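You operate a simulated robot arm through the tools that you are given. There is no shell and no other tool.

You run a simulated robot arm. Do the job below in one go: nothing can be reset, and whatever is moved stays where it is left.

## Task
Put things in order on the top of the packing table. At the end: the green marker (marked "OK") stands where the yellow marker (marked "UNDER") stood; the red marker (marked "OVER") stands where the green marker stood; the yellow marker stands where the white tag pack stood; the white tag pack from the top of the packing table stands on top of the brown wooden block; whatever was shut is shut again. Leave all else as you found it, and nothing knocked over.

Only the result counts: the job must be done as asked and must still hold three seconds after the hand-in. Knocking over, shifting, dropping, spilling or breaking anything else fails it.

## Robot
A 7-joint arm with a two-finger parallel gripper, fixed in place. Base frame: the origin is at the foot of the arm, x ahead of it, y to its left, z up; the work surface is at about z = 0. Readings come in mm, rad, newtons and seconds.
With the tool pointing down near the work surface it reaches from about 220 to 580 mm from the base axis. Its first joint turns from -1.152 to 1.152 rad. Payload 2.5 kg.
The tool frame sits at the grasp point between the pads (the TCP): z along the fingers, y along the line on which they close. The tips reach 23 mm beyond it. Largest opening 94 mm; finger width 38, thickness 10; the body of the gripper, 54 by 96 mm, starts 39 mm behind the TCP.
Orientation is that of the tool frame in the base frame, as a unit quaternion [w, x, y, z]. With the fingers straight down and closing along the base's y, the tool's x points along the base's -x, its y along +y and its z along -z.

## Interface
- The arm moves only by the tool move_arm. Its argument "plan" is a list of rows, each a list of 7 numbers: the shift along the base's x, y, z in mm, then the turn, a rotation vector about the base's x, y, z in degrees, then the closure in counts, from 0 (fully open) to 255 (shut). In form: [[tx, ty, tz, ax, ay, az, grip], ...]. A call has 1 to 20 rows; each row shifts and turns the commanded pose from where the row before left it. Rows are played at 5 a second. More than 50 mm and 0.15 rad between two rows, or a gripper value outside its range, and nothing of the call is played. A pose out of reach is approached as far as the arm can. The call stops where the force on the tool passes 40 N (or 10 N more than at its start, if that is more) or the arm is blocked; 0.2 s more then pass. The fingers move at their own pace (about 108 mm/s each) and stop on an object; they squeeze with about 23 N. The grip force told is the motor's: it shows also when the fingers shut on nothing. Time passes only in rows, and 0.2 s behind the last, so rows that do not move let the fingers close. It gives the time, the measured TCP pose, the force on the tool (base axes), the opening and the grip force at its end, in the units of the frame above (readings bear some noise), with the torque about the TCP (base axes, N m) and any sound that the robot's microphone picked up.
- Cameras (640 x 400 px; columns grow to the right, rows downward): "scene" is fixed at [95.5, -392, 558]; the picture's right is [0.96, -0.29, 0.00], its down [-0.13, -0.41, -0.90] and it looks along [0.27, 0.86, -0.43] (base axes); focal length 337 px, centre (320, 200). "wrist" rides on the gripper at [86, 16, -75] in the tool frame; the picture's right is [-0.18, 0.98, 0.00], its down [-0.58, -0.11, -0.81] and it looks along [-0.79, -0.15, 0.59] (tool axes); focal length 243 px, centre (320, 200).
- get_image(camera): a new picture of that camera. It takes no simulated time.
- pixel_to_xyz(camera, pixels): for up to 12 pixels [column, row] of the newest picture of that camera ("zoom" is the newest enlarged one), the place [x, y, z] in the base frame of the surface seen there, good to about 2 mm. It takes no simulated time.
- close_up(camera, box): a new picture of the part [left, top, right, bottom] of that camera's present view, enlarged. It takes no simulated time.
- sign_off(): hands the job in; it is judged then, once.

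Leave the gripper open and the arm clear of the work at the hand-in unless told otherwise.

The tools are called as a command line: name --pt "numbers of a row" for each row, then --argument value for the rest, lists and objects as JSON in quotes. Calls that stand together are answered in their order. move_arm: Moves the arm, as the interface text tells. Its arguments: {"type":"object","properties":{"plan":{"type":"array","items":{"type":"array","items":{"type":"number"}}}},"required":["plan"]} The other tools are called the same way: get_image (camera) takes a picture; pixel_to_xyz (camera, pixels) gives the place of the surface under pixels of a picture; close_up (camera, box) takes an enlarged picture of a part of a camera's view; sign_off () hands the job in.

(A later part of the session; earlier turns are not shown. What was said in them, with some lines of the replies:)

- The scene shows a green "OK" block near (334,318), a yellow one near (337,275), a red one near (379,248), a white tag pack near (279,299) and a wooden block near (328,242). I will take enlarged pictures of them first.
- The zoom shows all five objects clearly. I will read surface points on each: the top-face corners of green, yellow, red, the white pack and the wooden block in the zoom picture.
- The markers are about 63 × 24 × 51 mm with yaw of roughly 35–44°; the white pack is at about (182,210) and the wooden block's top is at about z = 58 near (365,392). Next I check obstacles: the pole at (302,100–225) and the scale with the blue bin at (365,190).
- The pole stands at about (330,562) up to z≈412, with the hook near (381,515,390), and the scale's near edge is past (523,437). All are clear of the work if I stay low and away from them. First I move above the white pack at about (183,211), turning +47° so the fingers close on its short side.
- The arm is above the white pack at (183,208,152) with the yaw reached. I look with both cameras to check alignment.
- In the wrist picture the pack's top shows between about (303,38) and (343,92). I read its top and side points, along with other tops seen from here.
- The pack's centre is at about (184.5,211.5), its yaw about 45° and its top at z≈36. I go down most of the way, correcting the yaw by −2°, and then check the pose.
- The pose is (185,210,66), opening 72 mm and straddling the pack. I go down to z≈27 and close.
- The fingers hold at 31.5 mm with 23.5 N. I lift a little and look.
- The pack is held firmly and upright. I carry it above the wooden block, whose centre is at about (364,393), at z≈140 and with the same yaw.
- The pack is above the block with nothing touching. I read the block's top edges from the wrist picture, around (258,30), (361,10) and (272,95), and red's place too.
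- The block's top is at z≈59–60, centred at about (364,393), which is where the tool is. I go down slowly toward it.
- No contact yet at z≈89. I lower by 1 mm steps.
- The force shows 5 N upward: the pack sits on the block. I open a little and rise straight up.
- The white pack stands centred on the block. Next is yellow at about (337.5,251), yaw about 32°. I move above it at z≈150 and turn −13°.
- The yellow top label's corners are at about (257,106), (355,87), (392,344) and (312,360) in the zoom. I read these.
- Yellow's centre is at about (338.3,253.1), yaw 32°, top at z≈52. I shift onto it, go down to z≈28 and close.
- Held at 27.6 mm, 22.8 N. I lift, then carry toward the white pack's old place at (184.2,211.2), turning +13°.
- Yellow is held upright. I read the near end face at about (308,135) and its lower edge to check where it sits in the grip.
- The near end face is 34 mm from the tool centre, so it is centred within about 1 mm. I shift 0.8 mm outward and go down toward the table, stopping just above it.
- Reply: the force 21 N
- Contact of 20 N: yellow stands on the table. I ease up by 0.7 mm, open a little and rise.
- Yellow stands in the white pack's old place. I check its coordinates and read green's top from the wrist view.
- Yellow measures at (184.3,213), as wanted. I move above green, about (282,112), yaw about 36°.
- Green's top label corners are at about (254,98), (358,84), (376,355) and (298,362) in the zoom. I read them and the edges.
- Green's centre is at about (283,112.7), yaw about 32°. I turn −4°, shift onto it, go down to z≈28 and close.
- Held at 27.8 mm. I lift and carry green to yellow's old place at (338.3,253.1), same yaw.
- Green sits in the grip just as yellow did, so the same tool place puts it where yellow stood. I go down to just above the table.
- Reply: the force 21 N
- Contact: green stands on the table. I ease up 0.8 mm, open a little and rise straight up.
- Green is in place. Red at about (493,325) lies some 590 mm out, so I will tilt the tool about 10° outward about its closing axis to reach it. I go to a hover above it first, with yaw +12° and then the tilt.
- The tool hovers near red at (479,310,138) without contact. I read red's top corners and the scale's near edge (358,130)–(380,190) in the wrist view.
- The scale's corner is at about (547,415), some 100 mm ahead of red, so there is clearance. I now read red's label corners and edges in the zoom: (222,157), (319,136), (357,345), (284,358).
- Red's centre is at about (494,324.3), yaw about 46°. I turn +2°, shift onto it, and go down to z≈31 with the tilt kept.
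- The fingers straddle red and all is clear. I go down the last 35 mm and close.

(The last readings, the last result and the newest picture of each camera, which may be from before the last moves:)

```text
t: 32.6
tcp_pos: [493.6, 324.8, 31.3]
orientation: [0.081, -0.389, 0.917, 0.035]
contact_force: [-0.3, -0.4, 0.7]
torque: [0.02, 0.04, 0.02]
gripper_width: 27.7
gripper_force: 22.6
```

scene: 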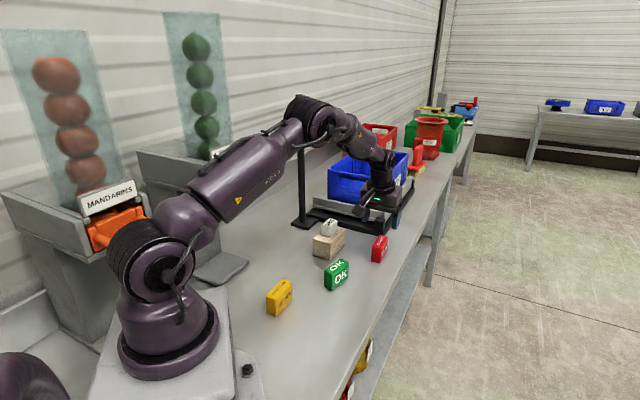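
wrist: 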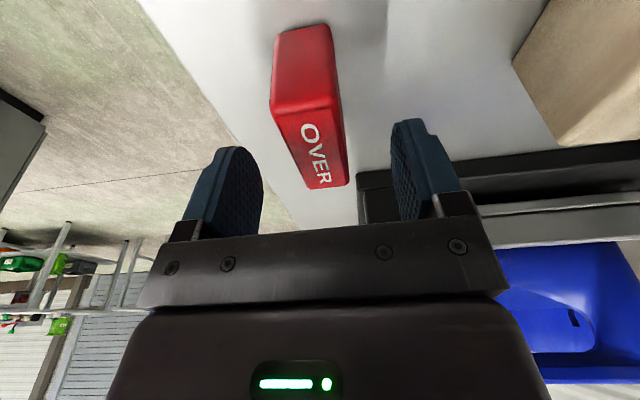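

Held at 27.7 mm. I lift, then carry red to green's old place at (283.1,112.7), turning −14° and keeping the tilt so that the marker stays upright.

move_arm --pt "0 0 20 0 0 0 255" --pt "0 0 40 0 0 0 255" --pt "0 0 40 0 0 0 255" --pt "-26.36 -26.45 0 0 0 -1.75 255" --pt "-26.36 -26.45 0 0 0 -1.75 255" --pt "-26.36 -26.45 0 0 0 -1.75 255" --pt "-26.36 -26.45 0 0 0 -1.75 255" --pt "-26.36 -26.45 0 0 0 -1.75 255" --pt "-26.36 -26.45 0 0 0 -1.75 255" --pt "-26.36 -26.45 0 0 0 -1.75 255" --pt "-26.38 -26.45 0 0 0 -1.75 255" --pt "0 0 0 0 0 0 255"

get_image --camera "wrist"

close_up --camera "scene" --box '[220, 180, 440, 350]'

```text
t: 35.2
tcp_pos: [282.1, 114.1, 133.0]
orientation: [0.084, -0.276, 0.957, 0.024]
contact_force: [-0.3, 0.3, -1.4]
torque: [0.0, -0.01, 0.01]
gripper_width: 27.9
gripper_force: 22.8
```

```text
taken
```

wrist: 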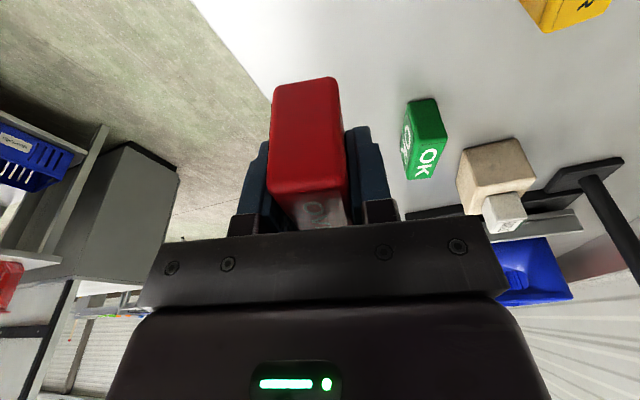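

```text
2.35 times, centred on (330, 265) of scene
```

zoom: 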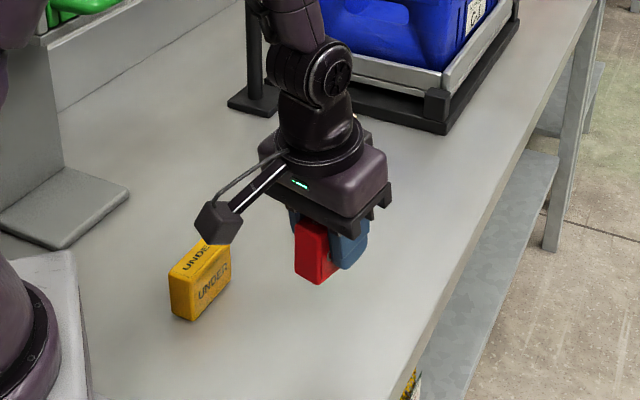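

Red is held upright above green's old place; the camera bracket is well clear of yellow. I check the red near end face, around (308,125), for its offset in the grip.

pixel_to_xyz --camera "wrist" --pixels '[[307, 100], [307, 125], [307, 150], [290, 130], [325, 130], [306, 82], [300, 175], [280, 188], [340, 184]]'

```text
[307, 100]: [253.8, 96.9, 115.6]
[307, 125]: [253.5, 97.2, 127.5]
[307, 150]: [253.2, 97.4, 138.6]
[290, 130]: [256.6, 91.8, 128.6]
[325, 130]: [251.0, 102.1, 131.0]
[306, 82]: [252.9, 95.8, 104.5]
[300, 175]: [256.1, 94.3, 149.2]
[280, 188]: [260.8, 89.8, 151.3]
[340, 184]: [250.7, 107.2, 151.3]
```

Red's near face is 33 mm from the tool centre, as it was with the others, and vertical. I go down to just above the table.

move_arm --pt "0 0 -35 0 0 0 255" --pt "0 0 -35 0 0 0 255" --pt "0 0 -20 0 0 0 255" --pt "0 0 -8 0 0 0 255" --pt "0 0 -1 0 0 0 255" --pt "0 0 0 0 0 0 255"

move_arm --pt "0 0 -0.5 0 0 0 255" --pt "0 0 0 0 0 0 255"

```text
t: 36.6
tcp_pos: [282.2, 112.3, 31.7]
orientation: [0.085, -0.274, 0.958, 0.024]
contact_force: [0.3, 0.3, 0.3]
torque: [0.05, 0.01, 0.0]
gripper_width: 27.8
gripper_force: 24.0
```

```text
t: 37.2
tcp_pos: [283.8, 112.5, 33.3]
orientation: [0.085, -0.274, 0.958, 0.024]
contact_force: [0.3, -0.1, 0.4]
torque: [0.03, 0.0, -0.01]
gripper_width: 27.4
gripper_force: 22.9
```

No contact yet. I lower by another 0.5 mm twice, reading each time.

move_arm --pt "0 0 -0.5 0 0 0 255" --pt "0 0 0 0 0 0 255"

move_arm --pt "0 0 -0.5 0 0 0 255" --pt "0 0 0 0 0 0 255"

```text
t: 37.8
tcp_pos: [282.8, 111.9, 32.0]
orientation: [0.084, -0.274, 0.958, 0.025]
contact_force: [0.2, -0.3, -0.8]
torque: [0.01, 0.03, 0.0]
gripper_width: 27.6
gripper_force: 23.6
```

```text
t: 38.4
tcp_pos: [284.2, 112.1, 32.6]
orientation: [0.084, -0.275, 0.957, 0.024]
contact_force: [-3.8, -3.2, 9.9]
torque: [0.02, -0.1, -0.05]
gripper_width: 27.5
gripper_force: 23.2
```

Contact of 10 N: red stands. I ease up 0.4 mm, open a little and rise straight up.

move_arm --pt "0 0 0.4 0 0 0 255" --pt "0 0 0 0 0 0 160" --pt "0 0 0 0 0 0 120" --pt "0 0 0 0 0 0 90" --pt "0 0 20 0 0 0 90" --pt "0 0 40 0 0 0 90" --pt "0 0 40 0 0 0 60" --pt "0 0 30 0 0 0 0" --pt "0 0 0 0 0 0 0"

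get_image --camera "wrist"

close_up --camera "scene" --box '[220, 180, 440, 350]'

```text
t: 40.4
tcp_pos: [282.0, 112.8, 163.1]
orientation: [0.084, -0.274, 0.958, 0.024]
contact_force: [-0.1, 0.6, -0.1]
torque: [0.02, 0.0, 0.0]
gripper_width: 94.0
gripper_force: 0.0
```

```text
taken
```

wrist: 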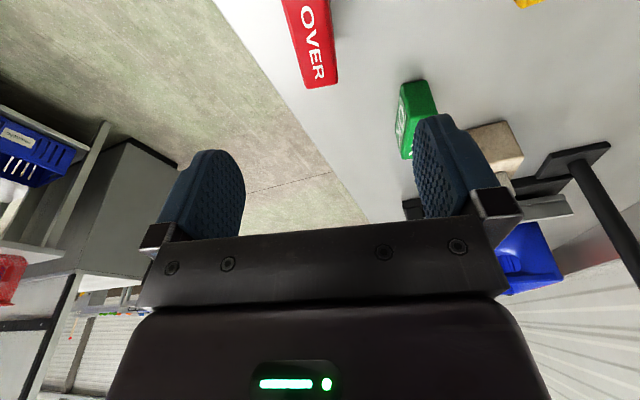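

```text
2.35 times, centred on (330, 265) of scene
```

zoom: 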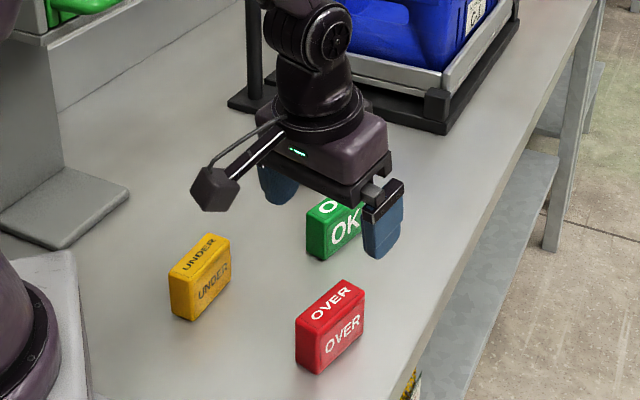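

All markers stand in their new places. I rise, undo the tilt and the yaw, and return to near the starting pose, clear of the work, with the gripper open.

move_arm --pt "0 0 40 -2.65 4.24 0 0" --pt "0 0 40 -2.65 4.24 0 0" --pt "20 17 13.6 0 0 -8 0" --pt "20 17 13.6 0 0 -8 0" --pt "20 17 13.6 0 0 -8 0" --pt "20 17 13.6 0 0 -8 0" --pt "0 0 0 0 0 0 0"

get_image --camera "scene"

close_up --camera "scene" --box '[240, 210, 420, 350]'

```text
t: 42.0
tcp_pos: [362.2, 182.7, 295.5]
orientation: [0.001, 0.002, 1.0, 0.0]
contact_force: [0.0, -0.5, 0.4]
torque: [0.01, 0.05, 0.0]
gripper_width: 94.1
gripper_force: 0.0
```

```text
taken
```

scene: 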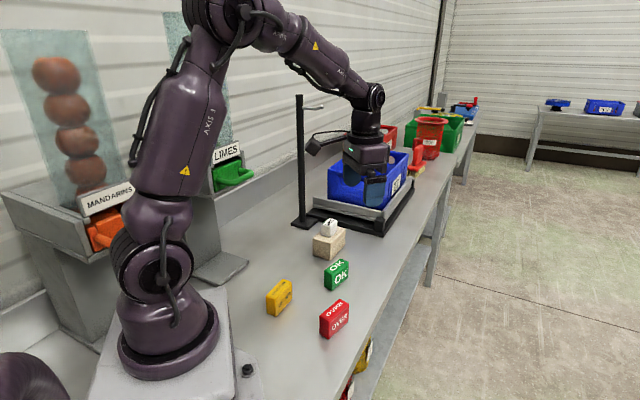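

```text
2.86 times, centred on (330, 280) of scene
```

zoom: 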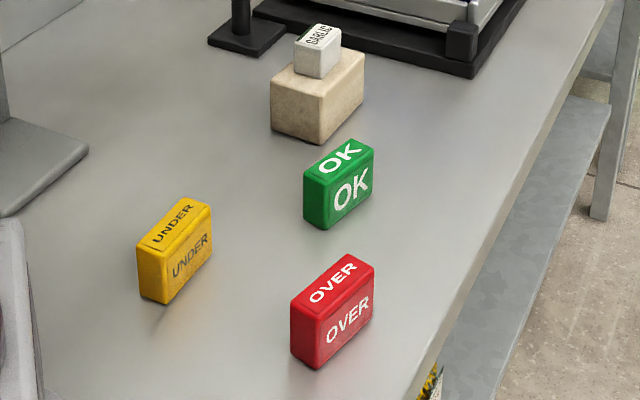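

The enlarged picture has green at yellow's old pixels (338,185), red at green's old pixels (332,310), yellow on the white pack's old place (174,250), and the white pack upright on the wooden block (318,50). The block hasn't moved, nothing was opened, and the arm is back near its starting pose with the gripper open. I hand the job in.

sign_off

```text
The job is handed in.
```

The markers and the white tag pack are where you asked, and the job is handed in. I checked the layout with the scene camera just before the hand-in.

| Item | Where it stands now |
|---|---|
| White tag pack | On top of the brown wooden block, roughly centred |
| Yellow marker ("UNDER") | White tag pack's old place |
| Green marker ("OK") | Yellow marker's old place |
| Red marker ("OVER") | Green marker's old place |

Each marker was turned to the angle of the thing it replaced. Nothing was knocked over, and the block did not move. Nothing had to be opened, so there was nothing to shut again. The arm is back near its starting pose with the gripper open.
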